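You operate a simulated robot arm through the tools that you are given. There is no shell and no other tool. Be economical: measure what you need, move in short steps, check, and stop when the job is done.

Carry out the task below with a simulated robot arm. There is one attempt and no reset: what you move stays moved.

TASK
Open the tackle drawer.

It is judged by the outcome, as a careful person would: the job done as asked, and still so three seconds after it is handed in. It fails if anything else is knocked over, pushed out of place, dropped, spilled or broken.

THE ROBOT
A 7-joint arm with a two-finger parallel gripper, fixed in place. Base frame: the origin is at the foot of the arm, x ahead of it, y to its left, z up. Lengths are in m, angles in degrees, forces in N, time in s.
With the tool pointing down near the work surface it reaches from about 0.2 to 0.68 m from the base axis. Its first joint turns from -66.0 to 66.0 degrees. Payload 2.4 kg.
Tool frame: the origin (TCP) lies between the finger pads and is the grasp point; the fingertips stand 0.03 m ahead of it; z points along the fingers, y is the line along which they close. The gripper opens to 0.094 m. The fingers are 0.028 m wide and 0.01 m thick; the gripper's body (0.05 by 0.096 m) begins 0.055 m behind the TCP.
Orientation is told as [roll, pitch, yaw] about the base's x, y, z axes, in that order, counted from this pose: with the fingers straight down and closing along the base's y, the tool's x points along the base's -x, its y along +y and its z along -z.

THE INTERFACE
- The arm moves only by the tool nudge_tool. Its argument "steps" is one flat list of numbers, 7 for each row, row after row: the shift along the tool's x, y, z in m, then the turn, a rotation vector about the tool's x, y, z in degrees, then the finger opening in m, from 0 to 0.094. In form: [x, y, z, wx, wy, wz, fingers, x, y, z, wx, wy, wz, fingers, ...]. A call has 1 to 20 rows; each row is the pose to reach, as a shift and turn from the pose commanded when the call began, along the tool's axes at that moment. A row lasts 0.2 s, in which the tool goes at most 0.05 m and 8.6 degrees; a call with a longer step from one row to the next is refused whole, and so is a gripper value outside its range. A pose out of reach is approached as far as the arm can. The call stops where the force on the tool passes 40 N (or 10 N more than at its start, if that is more) or the arm is blocked; 0.2 s more then pass. The fingers move at their own pace (about 0.153 m/s each) and stop on an object; they squeeze with about 24 N. The grip force told is the motor's: it shows also when the fingers shut on nothing. Time passes only in rows, and 0.2 s behind the last, so rows that repeat a pose let the fingers close. It gives the time, the measured TCP pose, the force on the tool (base axes), the opening and the grip force at its end, in the units of the frame above (readings bear some noise), and new pictures: "views" is both (left out), scene, wrist or none.
- Cameras (640 x 400 px; columns grow to the right, rows downward): "scene" is fixed at [0.0153, 0.4627, 1.4532]; the picture's right is [-0.89, -0.45, 0.00], its down [-0.25, 0.50, -0.83] and it looks along [0.37, -0.74, -0.56] (base axes); focal length 309 px, centre (320, 200). "wrist" rides on the gripper at [-0.037, 0, -0.058] in the tool frame; the picture's right is [0.00, -1.00, 0.00], its down [0.97, 0.00, -0.24] and it looks along [0.24, 0.00, 0.97] (tool axes); focal length 218 px, centre (320, 200).
- probe_pixels(camera, pixels): there is no depth. For up to 12 entries [column, row, z] of the newest picture of that camera ("zoom" is the newest enlarged one), the place [x, y] in the base frame at which the ray of that pixel passes the height z, good to about 0.002 m, but the place of the scene camera against the robot may be out by one fixed shift of up to 0.012 m in any direction. No time passes.
- enlarge(camera, box): a new picture of the part [left, top, right, bottom] of that camera's present view, enlarged. No time passes.
- hand_in(): hands the job in; it is judged then, once.

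Work in short steps. Measure before you move; look again where a grasp or a placing could have gone wrong, and mend it. You have 60 turns and 120 pictures in all, the two below and enlarged ones among them. Open the gripper and draw the arm clear of the work before you hand the job in, unless the task says otherwise; then end with one line.

The tools are called after ">>>" as a command line: name --argument value ..., lists and objects as JSON in quotes. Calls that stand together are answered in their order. nudge_tool: Moves the arm, as the interface text tells. Its arguments: {"type":"object","properties":{"steps":{"type":"array","items":{"type":"number"}},"views":{"type":"string","enum":["both","scene","wrist","none"]}},"required":["steps"]} The other tools are called the same way: probe_pixels (camera, pixels) gives the place at which the rays of pixels pass given heights; enlarge (camera, box) takes an enlarged picture of a part of a camera's view; hand_in () hands the job in.

At the start:

```text
time: 0.0
ee_pos: [0.3476, -0.0593, 0.9621]
tool_rot: [0.0, 0.0, 0.0]
ft_force: [1.1, -0.4, -0.5]
gripper_width: 0.0939
gripper_force: 0.1
```

scene: 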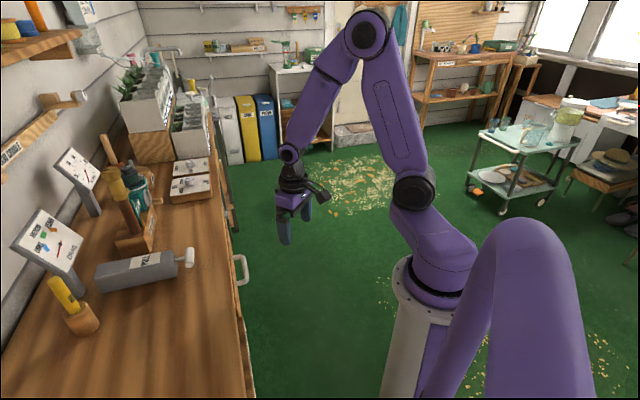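
wrist: 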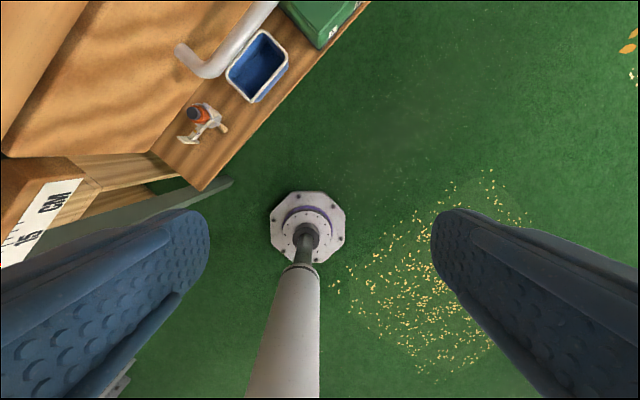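

The scene shows a bench on the left with a handle at about (241,270) on its front. I'll enlarge to read the labels.

>>> enlarge --camera "scene" --box '[160, 200, 320, 400]'

>>> enlarge --camera "wrist" --box '[0, 0, 320, 200]'

>>> enlarge --camera "scene" --box '[0, 80, 260, 340]'

>>> probe_pixels --camera "scene" --pixels '[[240, 256, 0.65], [240, 284, 0.65], [240, 256, 0.7], [240, 284, 0.7], [222, 260, 0.75], [240, 370, 0.75]]'

```text
2.00 times, centred on (240, 300) of scene
```

zoom: 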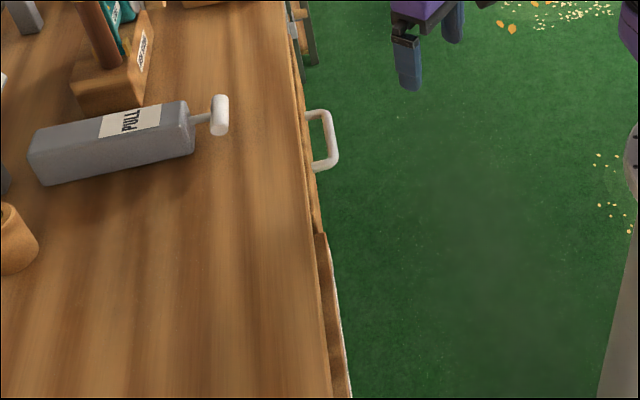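

```text
2.00 times, centred on (160, 100) of wrist
```

zoom: 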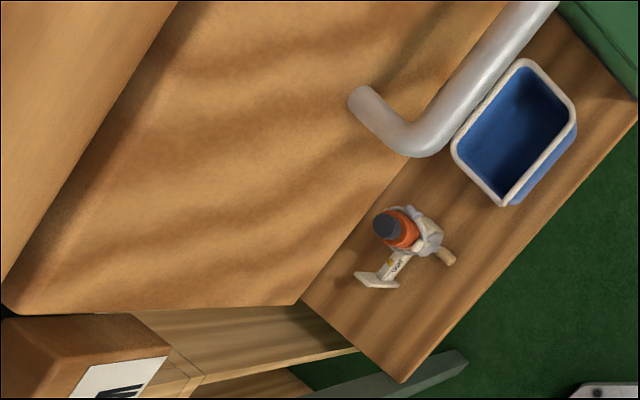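

```text
1.54 times, centred on (130, 210) of scene
```

zoom: 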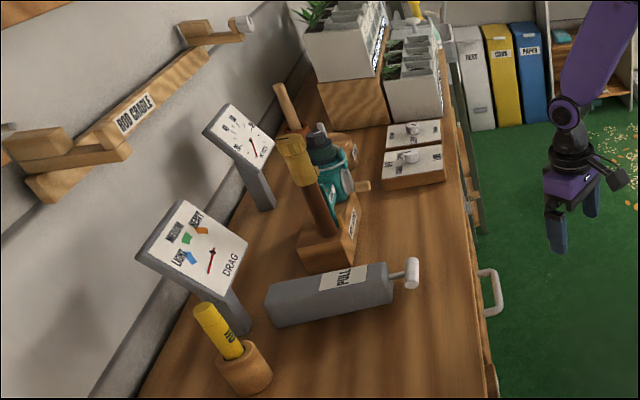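

```text
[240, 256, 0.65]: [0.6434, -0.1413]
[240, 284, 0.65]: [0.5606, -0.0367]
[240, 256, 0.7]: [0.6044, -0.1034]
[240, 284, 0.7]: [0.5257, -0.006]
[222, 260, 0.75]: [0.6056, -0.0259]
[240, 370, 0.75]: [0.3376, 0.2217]
```

>>> probe_pixels --camera "wrist" --pixels '[[183, 50, 0.65], [205, 72, 0.65], [275, 5, 0.65], [183, 50, 0.7], [205, 72, 0.7], [275, 5, 0.7], [150, 155, 0.75], [150, 155, 0.7]]'

>>> enlarge --camera "scene" --box '[215, 240, 265, 295]'

>>> enlarge --camera "scene" --box '[210, 290, 270, 400]'

```text
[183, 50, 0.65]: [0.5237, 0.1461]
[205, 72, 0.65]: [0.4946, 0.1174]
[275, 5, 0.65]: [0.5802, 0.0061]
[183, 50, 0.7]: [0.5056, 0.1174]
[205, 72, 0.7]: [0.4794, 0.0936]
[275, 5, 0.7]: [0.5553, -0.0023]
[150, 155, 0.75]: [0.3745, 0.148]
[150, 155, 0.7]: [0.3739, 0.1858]
```

```text
7.27 times, centred on (240, 268) of scene
```

zoom: 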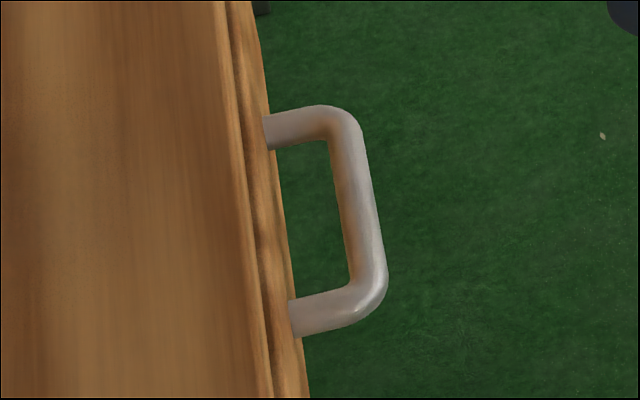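

```text
3.64 times, centred on (240, 345) of scene
```

zoom: 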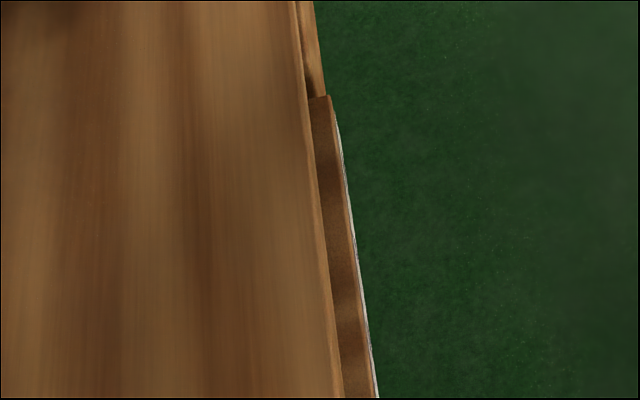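

>>> probe_pixels --camera "scene" --pixels '[[248, 281, 0.65], [248, 281, 0.7], [248, 281, 0.6], [248, 281, 0.55], [244, 256, 0.6], [244, 256, 0.65]]'

>>> probe_pixels --camera "wrist" --pixels '[[207, 75, 0.6], [207, 75, 0.65], [207, 75, 0.7], [207, 75, 0.55]]'

>>> enlarge --camera "wrist" --box '[0, 140, 160, 280]'

```text
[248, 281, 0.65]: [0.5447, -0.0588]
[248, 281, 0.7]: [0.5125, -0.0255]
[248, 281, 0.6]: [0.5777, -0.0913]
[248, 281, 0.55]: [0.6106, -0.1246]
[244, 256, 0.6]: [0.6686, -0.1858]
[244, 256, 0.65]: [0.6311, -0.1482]
```

```text
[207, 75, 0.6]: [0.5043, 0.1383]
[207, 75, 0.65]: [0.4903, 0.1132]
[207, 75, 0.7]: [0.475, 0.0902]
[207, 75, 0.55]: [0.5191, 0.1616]
```

```text
2.86 times, centred on (80, 210) of wrist
```

zoom: 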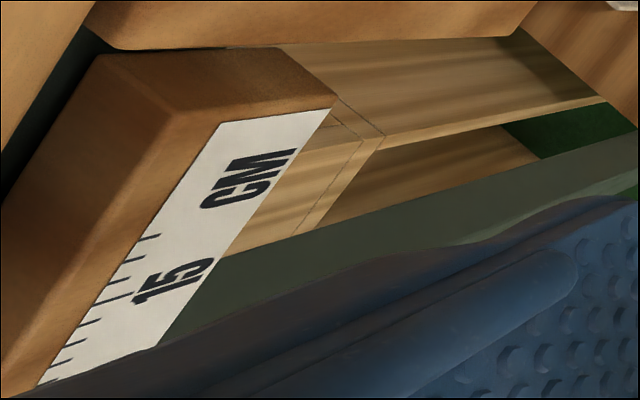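

Both cameras triangulate the handle bar's near corner to about (0.446, 0.042, 0.80), with the bar running along (0.73,-0.68). I'll yaw to line up with the bench front and look.

>>> nudge_tool --steps '[0, 0, 0, 0, 0, 7.2, 0.094, 0, 0, 0, 0, 0, 14.4, 0.094, 0, 0, 0, 0, 0, 21.6, 0.094, 0, 0, 0, 0, 0, 28.8, 0.094, 0, 0, 0, 0, 0, 36, 0.094, 0, 0, 0, 0, 0, 43, 0.094, 0, 0, 0, 0, 0, 43, 0.094]'

```text
time: 1.6
ee_pos: [0.3475, -0.0593, 0.9615]
tool_rot: [-0.1, 0.0, -43.1]
ft_force: [-0.4, 0.1, -0.2]
gripper_width: 0.094
gripper_force: 0.0
```

scene: 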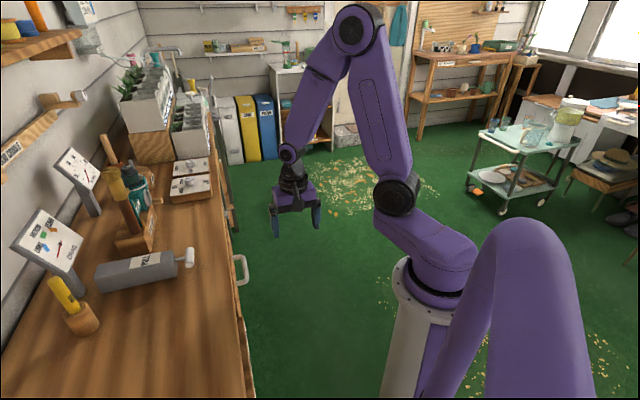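
wrist: 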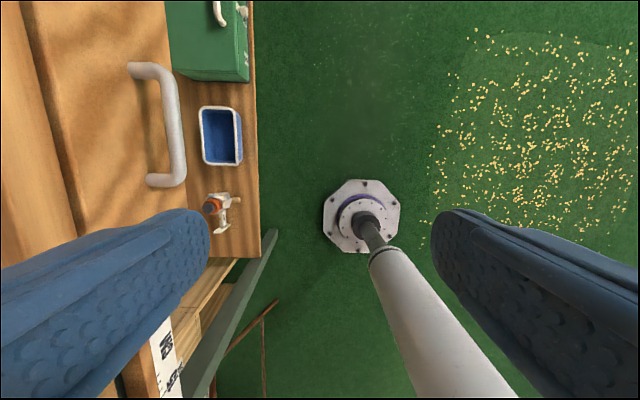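

The bar is now vertical in the wrist view (columns 160–185, rows 65–185). I'll tilt toward the bench front to read its face and find where the drawer lies.

>>> nudge_tool --steps '[0, 0, 0, -7, 0, 0, 0.094, 0, 0, 0, -14, 0, 0, 0.094, 0, -0.01, 0, -21, 0, 0, 0.094, 0, -0.02, 0, -28, 0, 0, 0.094, 0, -0.03, 0, -35, 0, 0, 0.094, 0, -0.03, 0, -35, 0, 0, 0.094]'

```text
time: 3.0
ee_pos: [0.3617, -0.0923, 0.9631]
tool_rot: [35.3, -0.4, -43.0]
ft_force: [0.2, 0.5, -0.3]
gripper_width: 0.0939
gripper_force: 0.0
out of reach, approached as far as the arm can: row 5, 6
```

scene: 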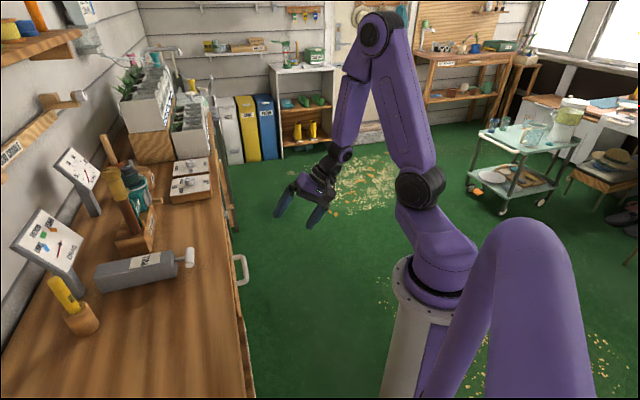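
wrist: 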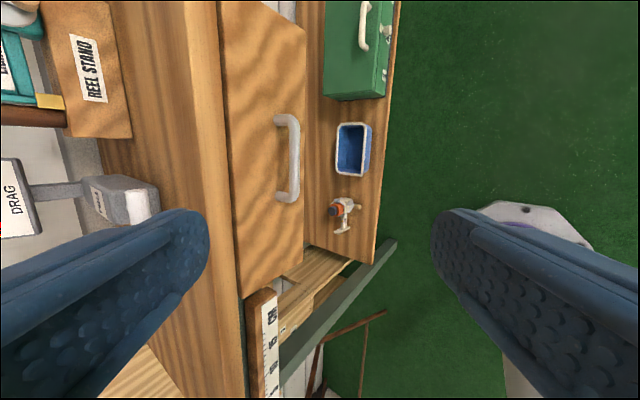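

>>> enlarge --camera "wrist" --box '[180, 0, 420, 280]'

>>> probe_pixels --camera "wrist" --pixels '[[293, 125, 0.65], [293, 125, 0.7], [293, 125, 0.75], [293, 192, 0.65], [293, 192, 0.7], [293, 192, 0.75], [215, 50, 0.75], [245, 295, 0.75], [293, 125, 0.8], [293, 192, 0.8]]'

>>> probe_pixels --camera "scene" --pixels '[[248, 281, 0.75], [248, 281, 0.8], [244, 258, 0.75], [244, 258, 0.8], [232, 290, 0.75], [232, 290, 0.85]]'

```text
1.43 times, centred on (300, 140) of wrist
```

zoom: 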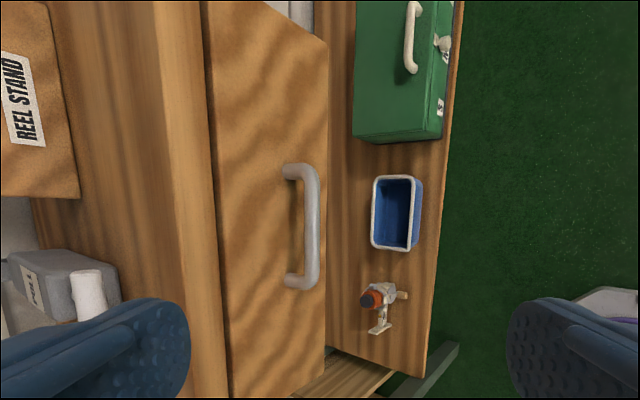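

```text
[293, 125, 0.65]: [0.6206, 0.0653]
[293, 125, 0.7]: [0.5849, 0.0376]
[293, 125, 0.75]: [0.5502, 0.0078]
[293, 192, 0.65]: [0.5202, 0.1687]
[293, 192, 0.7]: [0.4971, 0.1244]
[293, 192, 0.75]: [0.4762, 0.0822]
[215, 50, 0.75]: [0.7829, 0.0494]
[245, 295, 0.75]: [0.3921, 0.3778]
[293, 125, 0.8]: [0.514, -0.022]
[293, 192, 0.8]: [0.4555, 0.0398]
```

```text
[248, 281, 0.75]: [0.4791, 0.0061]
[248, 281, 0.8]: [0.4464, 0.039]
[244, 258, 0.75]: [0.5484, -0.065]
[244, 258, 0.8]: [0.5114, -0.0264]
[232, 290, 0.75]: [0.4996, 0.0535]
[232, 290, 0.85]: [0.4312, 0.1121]
```

>>> probe_pixels --camera "scene" --pixels '[[236.6, 284.5, 0.8], [232.6, 258.4, 0.8], [230, 270, 0.8], [230, 270, 0.85], [230, 270, 0.9], [227, 270, 0.85], [227, 270, 0.9]]'

>>> probe_pixels --camera "wrist" --pixels '[[230, 150, 0.8], [230, 150, 0.85], [230, 150, 0.9], [205, 150, 0.85], [205, 150, 0.9]]'

>>> enlarge --camera "scene" --box '[205, 240, 265, 300]'

```text
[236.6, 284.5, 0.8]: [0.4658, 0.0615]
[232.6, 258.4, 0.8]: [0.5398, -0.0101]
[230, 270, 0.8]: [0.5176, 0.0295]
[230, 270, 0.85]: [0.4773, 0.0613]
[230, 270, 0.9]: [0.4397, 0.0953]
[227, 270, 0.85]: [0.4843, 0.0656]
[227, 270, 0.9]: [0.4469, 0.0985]
```

```text
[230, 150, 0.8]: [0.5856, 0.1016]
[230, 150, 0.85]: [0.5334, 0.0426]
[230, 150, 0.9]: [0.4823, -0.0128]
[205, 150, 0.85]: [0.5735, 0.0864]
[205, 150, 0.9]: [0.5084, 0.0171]
```

```text
6.67 times, centred on (235, 270) of scene
```

zoom: 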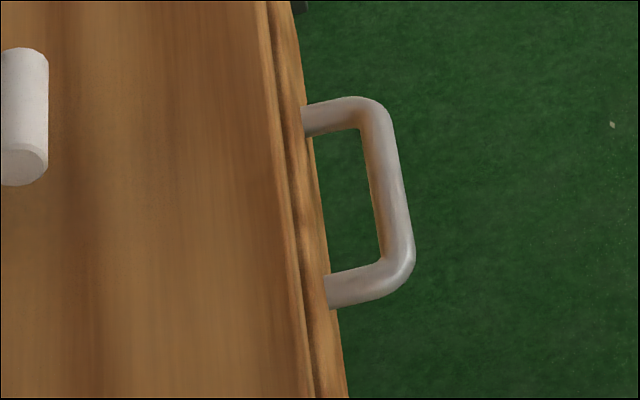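

Triangulated: bar centre ≈ (0.482, 0.008, 0.80), standing about 3 cm off the drawer face; the drawer's top edge is at z≈0.87. I'll approach part way with a tilt of about 22°, narrowing the fingers.

>>> nudge_tool --steps '[-0.003, 0.008, 0.018, 4, 0, 0, 0.05, -0.006, 0.016, 0.036, 8, 0, 0, 0.05, -0.009, 0.024, 0.054, 13, 0, 0, 0.05, -0.012, 0.034, 0.075, 13, 0, 0, 0.05, -0.012, 0.034, 0.075, 13, 0, 0, 0.05]'

```text
time: 4.2
ee_pos: [0.3852, -0.0368, 0.9197]
tool_rot: [22.0, 0.0, -43.0]
ft_force: [-0.8, 0.3, 0.5]
gripper_width: 0.0499
gripper_force: 0.1
```

scene: 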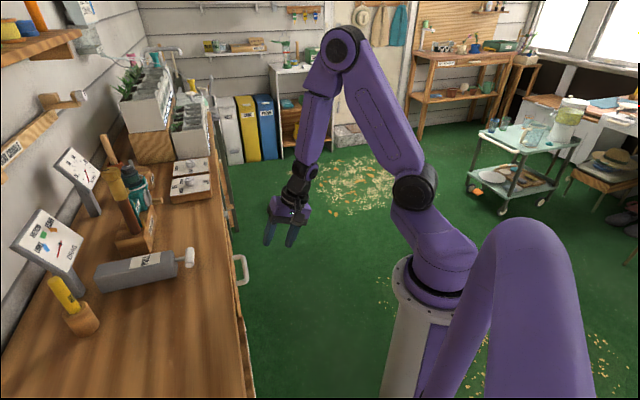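
wrist: 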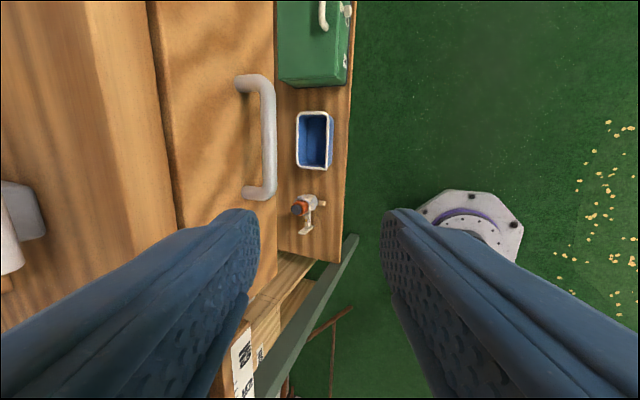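

Yaw is aligned: the bar at columns 265–270 matches the perspective of a parallel bar. Its centre in the tool frame is ≈ (-0.044, 0.047, 0.148). I'll centre above it, staying about 8 cm off.

>>> nudge_tool --steps '[-0.015, 0.016, 0.02, 0, 0, 0, 0.05, -0.03, 0.032, 0.04, 0, 0, 0, 0.05, -0.044, 0.047, 0.065, 0, 0, 0, 0.05, -0.044, 0.047, 0.065, 0, 0, 0, 0.05]'

>>> enlarge --camera "wrist" --box '[200, 80, 440, 230]'

>>> enlarge --camera "scene" --box '[190, 190, 310, 300]'

```text
time: 5.2
ee_pos: [0.465, -0.0177, 0.8761]
tool_rot: [22.1, 0.0, -43.1]
ft_force: [-0.1, -0.5, 0.3]
gripper_width: 0.05
gripper_force: 0.0
```

scene: 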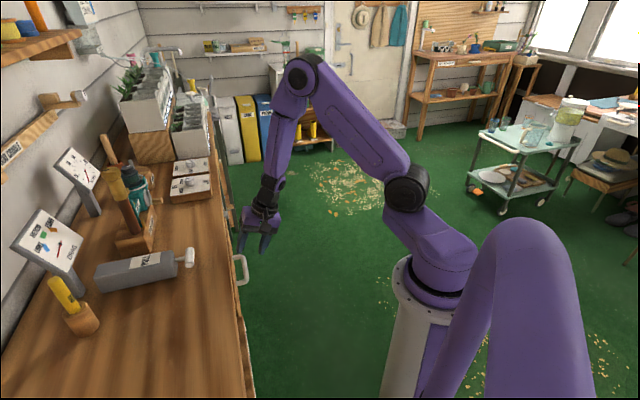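
wrist: 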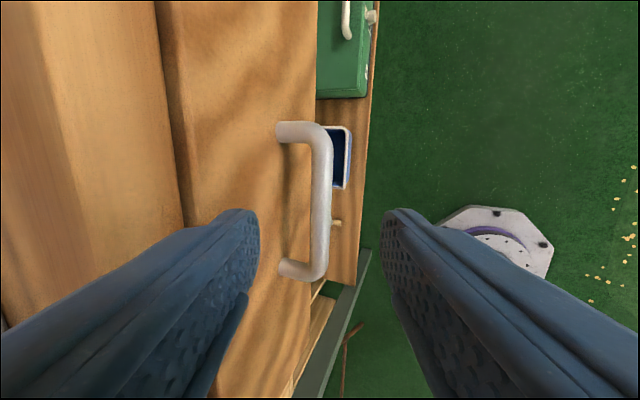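

```text
2.67 times, centred on (320, 155) of wrist
```

zoom: 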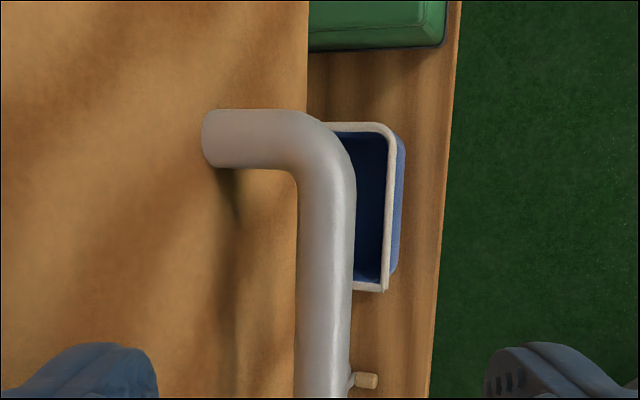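

```text
3.64 times, centred on (250, 245) of scene
```

zoom: 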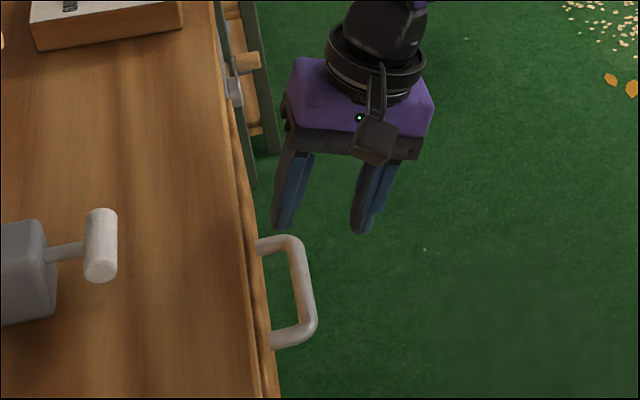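

Bar is centred (column 321), about 0.085 m ahead of the TCP, 14.5 mm thick, about 33 mm off the face. I'll narrow to 0.034 m, offset 3 mm outward and advance part way.

>>> nudge_tool --steps '[0, -0.003, 0, 0, 0, 0, 0.034, 0, -0.003, 0.02, 0, 0, 0, 0.034, 0, -0.003, 0.045, 0, 0, 0, 0.034, 0, -0.003, 0.045, 0, 0, 0, 0.034]'

>>> enlarge --camera "scene" --box '[190, 190, 310, 300]'

```text
time: 6.2
ee_pos: [0.4733, -0.0064, 0.8329]
tool_rot: [22.1, 0.0, -43.0]
ft_force: [-0.7, -0.2, -0.6]
gripper_width: 0.0339
gripper_force: 0.2
```

scene: 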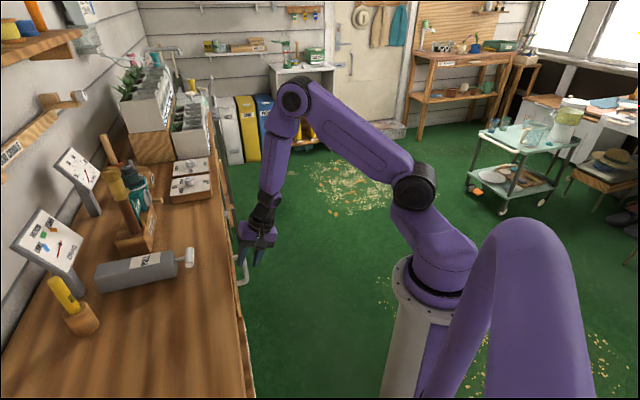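
wrist: 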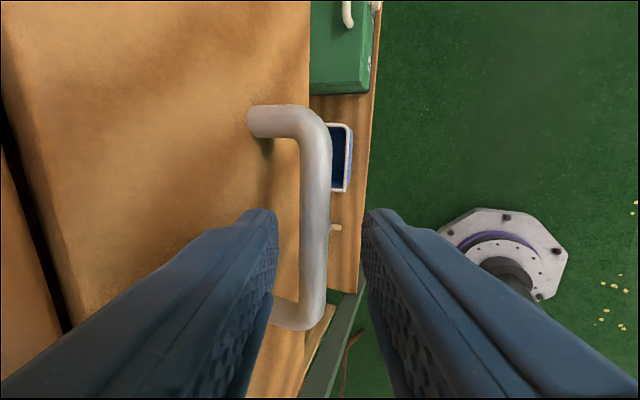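

```text
3.64 times, centred on (250, 245) of scene
```

zoom: 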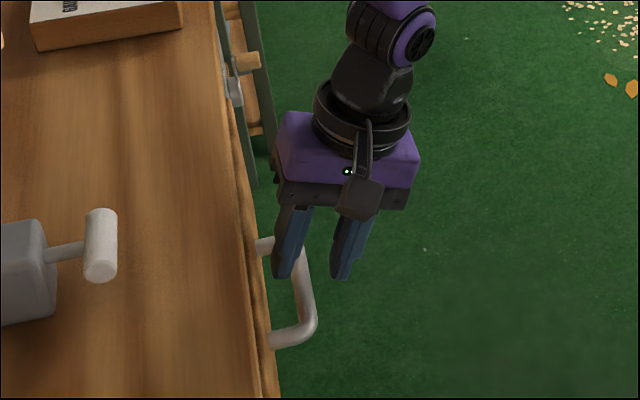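

Fingers straddle the bar (tips at columns 277 and 364, bar at 315). Advancing the last 3 cm.

>>> nudge_tool --steps '[0, 0, 0.01, 0, 0, 0, 0.034, 0, 0, 0.02, 0, 0, 0, 0.034, 0, 0, 0.031, 0, 0, 0, 0.034, 0, 0, 0.031, 0, 0, 0, 0.034]'

>>> enlarge --camera "scene" --box '[200, 210, 290, 310]'

```text
time: 7.2
ee_pos: [0.4792, 0.0021, 0.806]
tool_rot: [22.0, 0.1, -43.0]
ft_force: [-3.5, -1.8, 3.4]
gripper_width: 0.0327
gripper_force: 0.2
```

scene: 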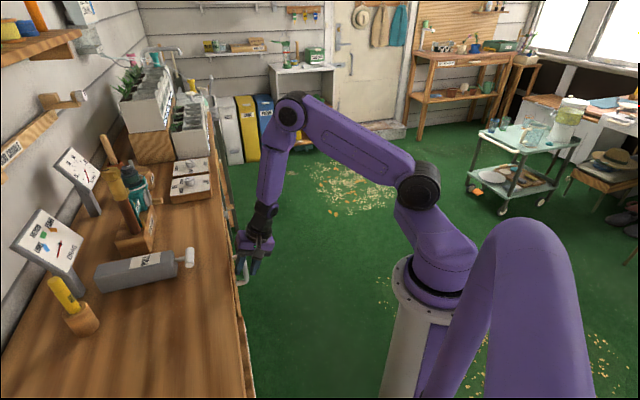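
wrist: 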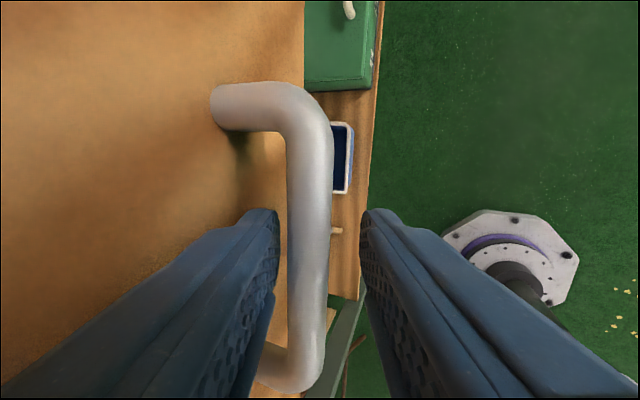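

```text
4.00 times, centred on (245, 260) of scene
```

zoom: 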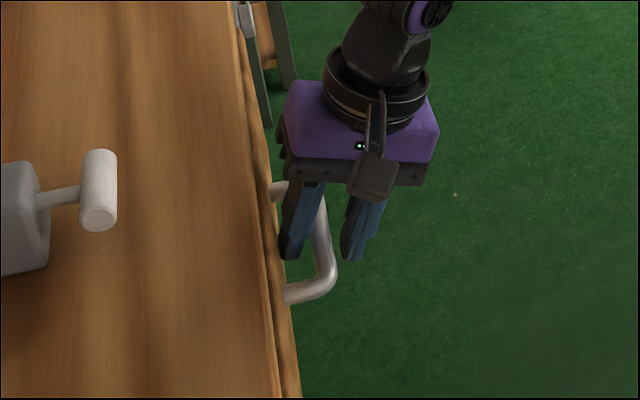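

Light contact of about 5 N (the inner finger brushing the face); the bar is between the fingers. Closing.

>>> nudge_tool --steps '[0, 0, 0, 0, 0, 0, 0.02, 0, 0, 0, 0, 0, 0, 0.0, 0, 0, 0, 0, 0, 0, 0.0]' --views "wrist"

```text
time: 8.0
ee_pos: [0.4806, 0.0035, 0.8065]
tool_rot: [22.3, -0.1, -43.1]
ft_force: [-2.9, 3.5, 25.6]
gripper_width: 0.0147
gripper_force: 44.3
```

wrist: 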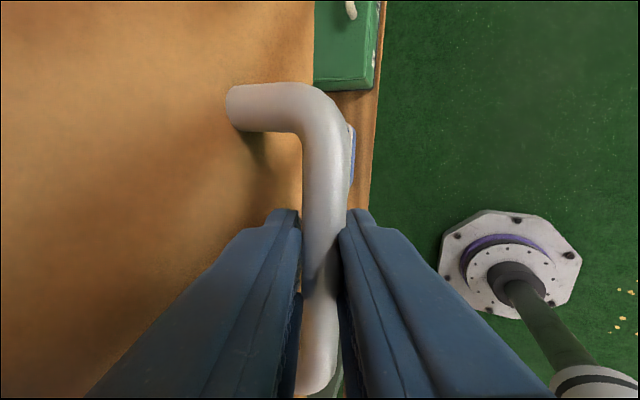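

Gripped (0.0147 m, the bar's width). Now I pull straight out along the drawer's normal, 4 cm first, easing the vertical load slightly.

>>> nudge_tool --steps '[0, 0.002, -0.003, 0, 0, 0, 0, 0, -0.007, -0.007, 0, 0, 0, 0, 0, -0.016, -0.011, 0, 0, 0, 0, 0, -0.026, -0.014, 0, 0, 0, 0, 0, -0.035, -0.018, 0, 0, 0, 0]'

```text
time: 9.2
ee_pos: [0.4521, -0.0274, 0.8078]
tool_rot: [21.8, 0.3, -42.8]
ft_force: [-12.1, 11.4, -27.3]
gripper_width: 0.0141
gripper_force: 44.9
```

scene: 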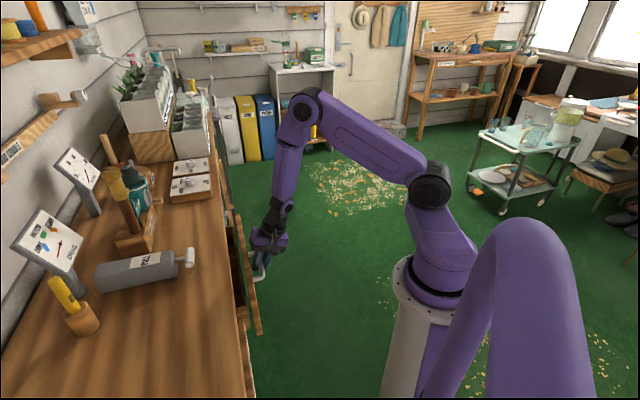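
wrist: 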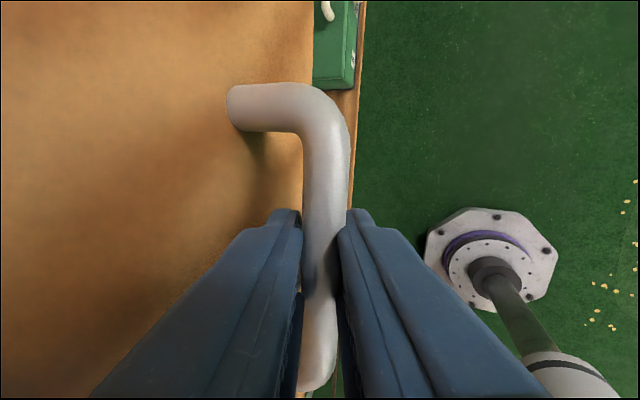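

The drawer slides (about 4 cm). The readings show a sideways load toward tool +x and a downward one, so I pull further with small corrections.

>>> nudge_tool --steps '[0.001, -0.001, 0.0014, 0, 0, 0, 0, 0.001, -0.0105, -0.0026, 0, 0, 0, 0, 0.0015, -0.0198, -0.0063, 0, 0, 0, 0, 0.002, -0.029, -0.01, 0, 0, 0, 0, 0.002, -0.038, -0.0137, 0, 0, 0, 0, 0.002, -0.047, -0.0174, 0, 0, 0, 0]'

```text
time: 10.6
ee_pos: [0.4159, -0.0609, 0.8074]
tool_rot: [21.9, 0.0, -43.1]
ft_force: [-21.3, 21.8, 5.1]
gripper_width: 0.0141
gripper_force: 45.0
```

scene: 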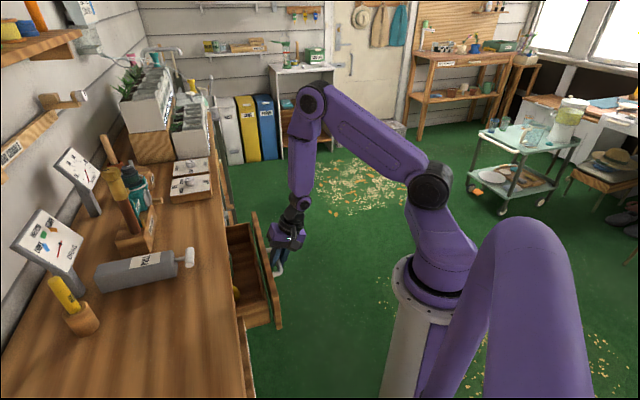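
wrist: 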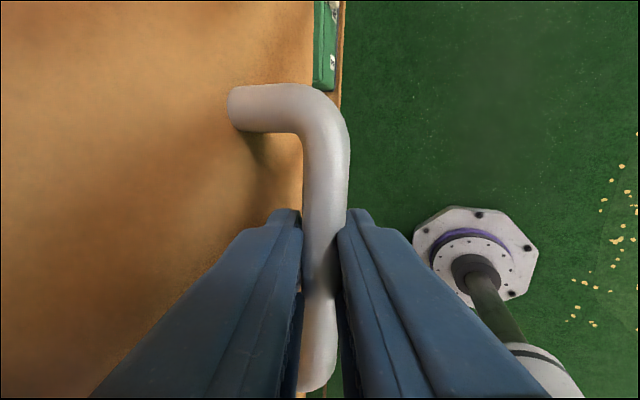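

About 9 cm open; the path shows the true slide direction is about 45°, so I'm steering 2° more toward tool +x. I relieve that sideways load and continue.

>>> nudge_tool --steps '[0.002, 0, 0, 0, 0, 0, 0, 0.004, 0, 0, 0, 0, 0, 0, 0.0045, -0.0093, -0.0037, 0, 0, 0, 0, 0.0048, -0.0185, -0.0075, 0, 0, 0, 0, 0.0051, -0.0278, -0.0112, 0, 0, 0, 0, 0.0054, -0.0371, -0.015, 0, 0, 0, 0]'

```text
time: 12.0
ee_pos: [0.3876, -0.0902, 0.8063]
tool_rot: [21.8, 0.0, -43.5]
ft_force: [9.3, -8.6, -37.8]
gripper_width: 0.0137
gripper_force: 45.1
```

scene: 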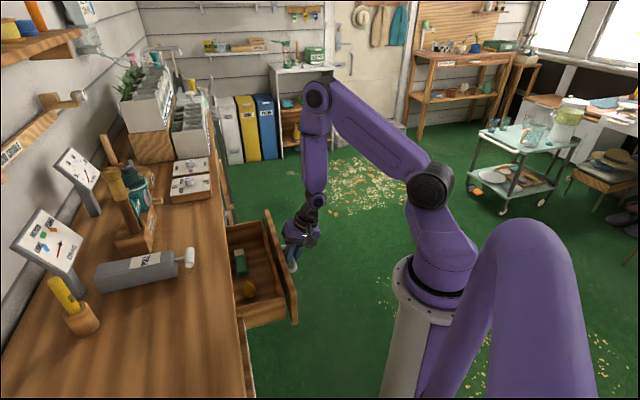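
wrist: 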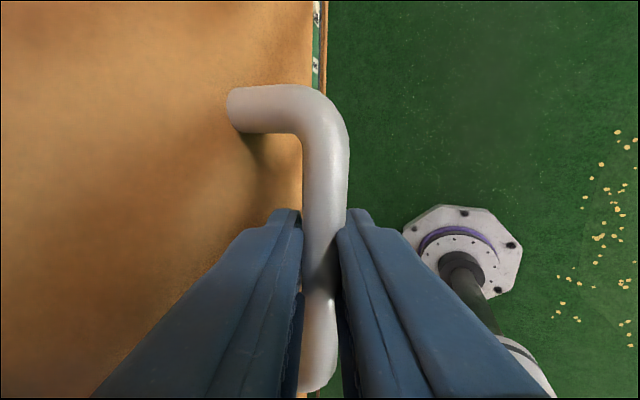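

About 13 cm open, contents visible. A downward load of -38 N has built up, so I relieve it (lowering 2–3 mm) and pull a few cm more.

>>> nudge_tool --steps '[-0.0005, -0.0008, 0.0019, 0, 0, 0, 0, -0.001, -0.001, 0.0025, 0, 0, 0, 0, -0.001, -0.0103, -0.001, 0, 0, 0, 0, -0.0007, -0.0196, -0.0045, 0, 0, 0, 0, -0.0004, -0.0289, -0.008, 0, 0, 0, 0]'

```text
time: 13.0
ee_pos: [0.3778, -0.0998, 0.8085]
tool_rot: [22.6, -0.2, -43.2]
ft_force: [-3.0, 2.5, 9.3]
gripper_width: 0.014
gripper_force: 44.9
stopped in row 4: the force on the tool passed its limit (the readings are from after the stop); the commanded pose is now the measured one
```

scene: 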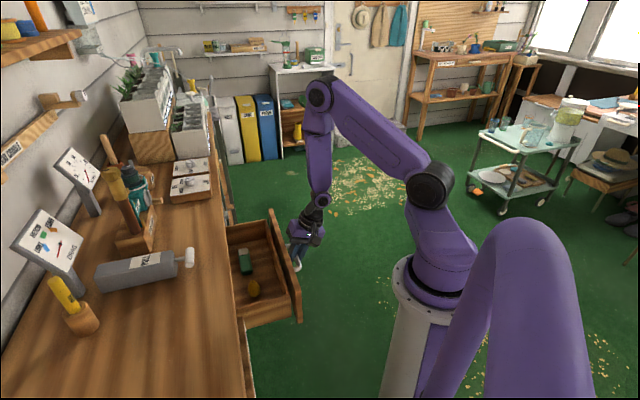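
wrist: 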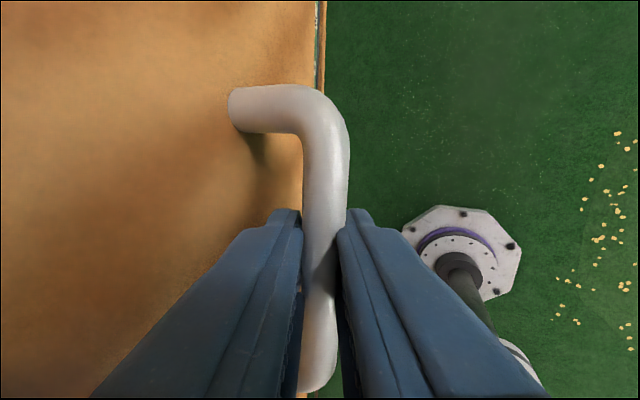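

About 14.6 cm open. It stopped on force: either the end stop or side load. One more gentle try tells.

>>> nudge_tool --steps '[0, -0.0046, -0.0019, 0, 0, 0, 0, 0.0003, -0.0093, -0.0037, 0, 0, 0, 0, 0.0006, -0.014, -0.0056, 0, 0, 0, 0, 0.0006, -0.0185, -0.0075, 0, 0, 0, 0]' --views "none"

```text
time: 14.0
ee_pos: [0.3646, -0.1138, 0.8083]
tool_rot: [22.6, -0.4, -42.8]
ft_force: [-7.5, 8.1, 19.8]
gripper_width: 0.0144
gripper_force: 44.4
```

It still slides freely (16.5 cm). A little further, relieving the load.

>>> nudge_tool --steps '[0.0005, 0.0005, -0.001, 0, 0, 0, 0, 0.001, -0.0042, -0.0029, 0, 0, 0, 0, 0.0013, -0.0088, -0.0047, 0, 0, 0, 0, 0.0016, -0.0135, -0.0066, 0, 0, 0, 0, 0.0019, -0.018, -0.0085, 0, 0, 0, 0, 0.0022, -0.0226, -0.0104, 0, 0, 0, 0]'

```text
time: 15.3
ee_pos: [0.3472, -0.1309, 0.8082]
tool_rot: [22.3, -0.1, -43.6]
ft_force: [0.3, -1.0, -2.2]
gripper_width: 0.0138
gripper_force: 45.1
stopped in row 6: the force on the tool passed its limit (the readings are from after the stop); the commanded pose is now the measured one
```

scene: 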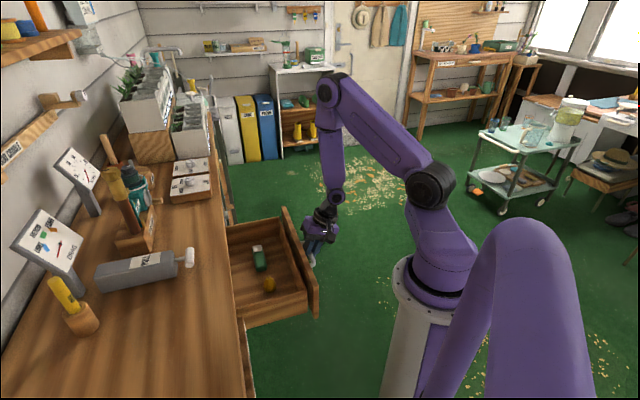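
wrist: 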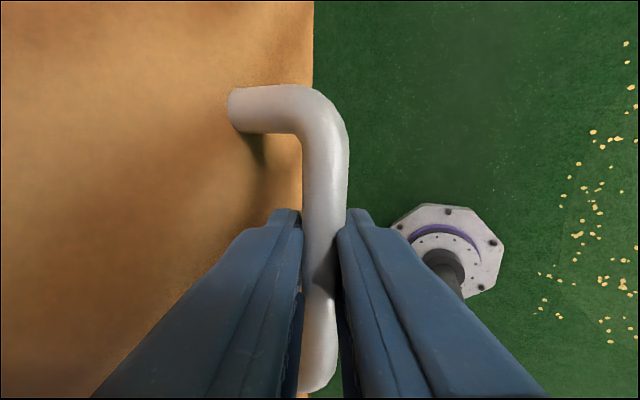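

The drawer is about 19 cm open, wide and unstrained. Releasing gently (0.03 m) and backing out along the tool axis.

>>> nudge_tool --steps '[0, 0, 0, 0, 0, 0, 0.022, 0, 0, 0, 0, 0, 0, 0.03, 0, 0, 0, 0, 0, 0, 0.03, 0, 0, -0.015, 0, 0, 0, 0.03, 0, 0, -0.03, 0, 0, 0, 0.03, 0, 0, -0.045, 0, 0, 0, 0.03]'

```text
time: 16.7
ee_pos: [0.3349, -0.1417, 0.8481]
tool_rot: [22.4, -0.3, -43.0]
ft_force: [-0.5, 1.1, -1.4]
gripper_width: 0.0299
gripper_force: 0.0
```

scene: 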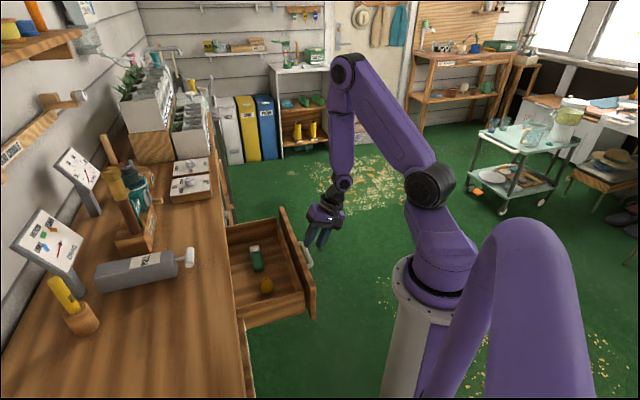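
wrist: 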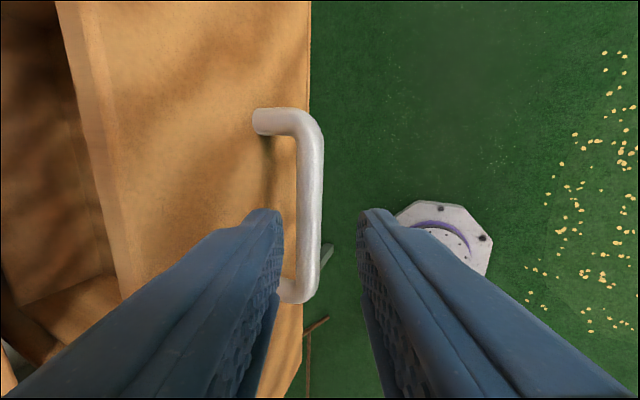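

Handle released cleanly and the drawer stays open. I withdraw further up and out, opening the gripper once clear.

>>> nudge_tool --steps '[0, 0, -0.03, 0, 0, 0, 0.03, 0, 0, -0.06, 0, 0, 0, 0.03, 0, 0.01, -0.1, 0, 0, 0, 0.06, 0, 0.02, -0.13, 0, 0, 0, 0.094, 0, 0.02, -0.13, 0, 0, 0, 0.094]'

>>> enlarge --camera "scene" --box '[180, 180, 360, 360]'

```text
time: 17.9
ee_pos: [0.3142, -0.1658, 0.9781]
tool_rot: [22.4, -0.1, -43.1]
ft_force: [0.0, 0.2, -0.3]
gripper_width: 0.0941
gripper_force: 0.0
```

scene: 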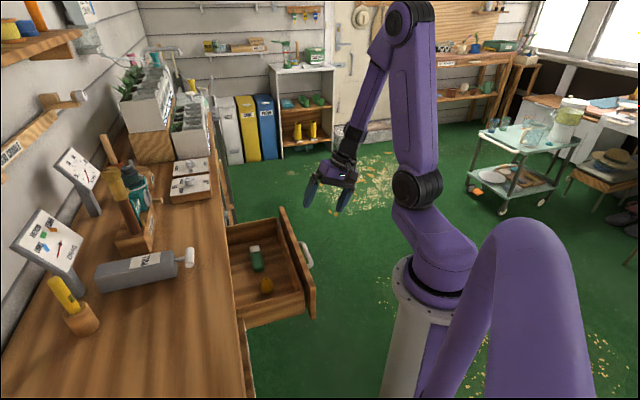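
wrist: 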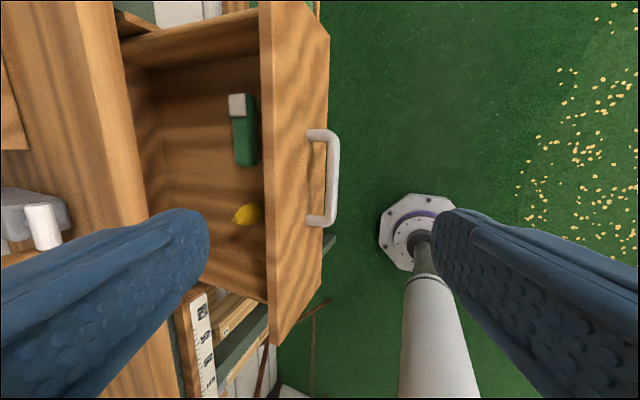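

```text
2.22 times, centred on (270, 270) of scene
```

zoom: 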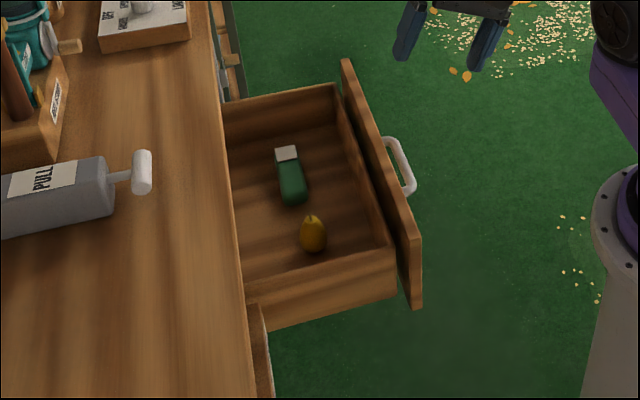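

The drawer stands wide open and still, with its contents in place, the arm clear and the gripper open. Handing in.

>>> hand_in

```text
The job is handed in.
```

The tackle drawer is open by about 18–19 cm. Its contents are still inside, nothing else was moved, and the arm is clear with the gripper open. I saw no label on the drawer itself; it was the only one with a handle that I could see on the bench.
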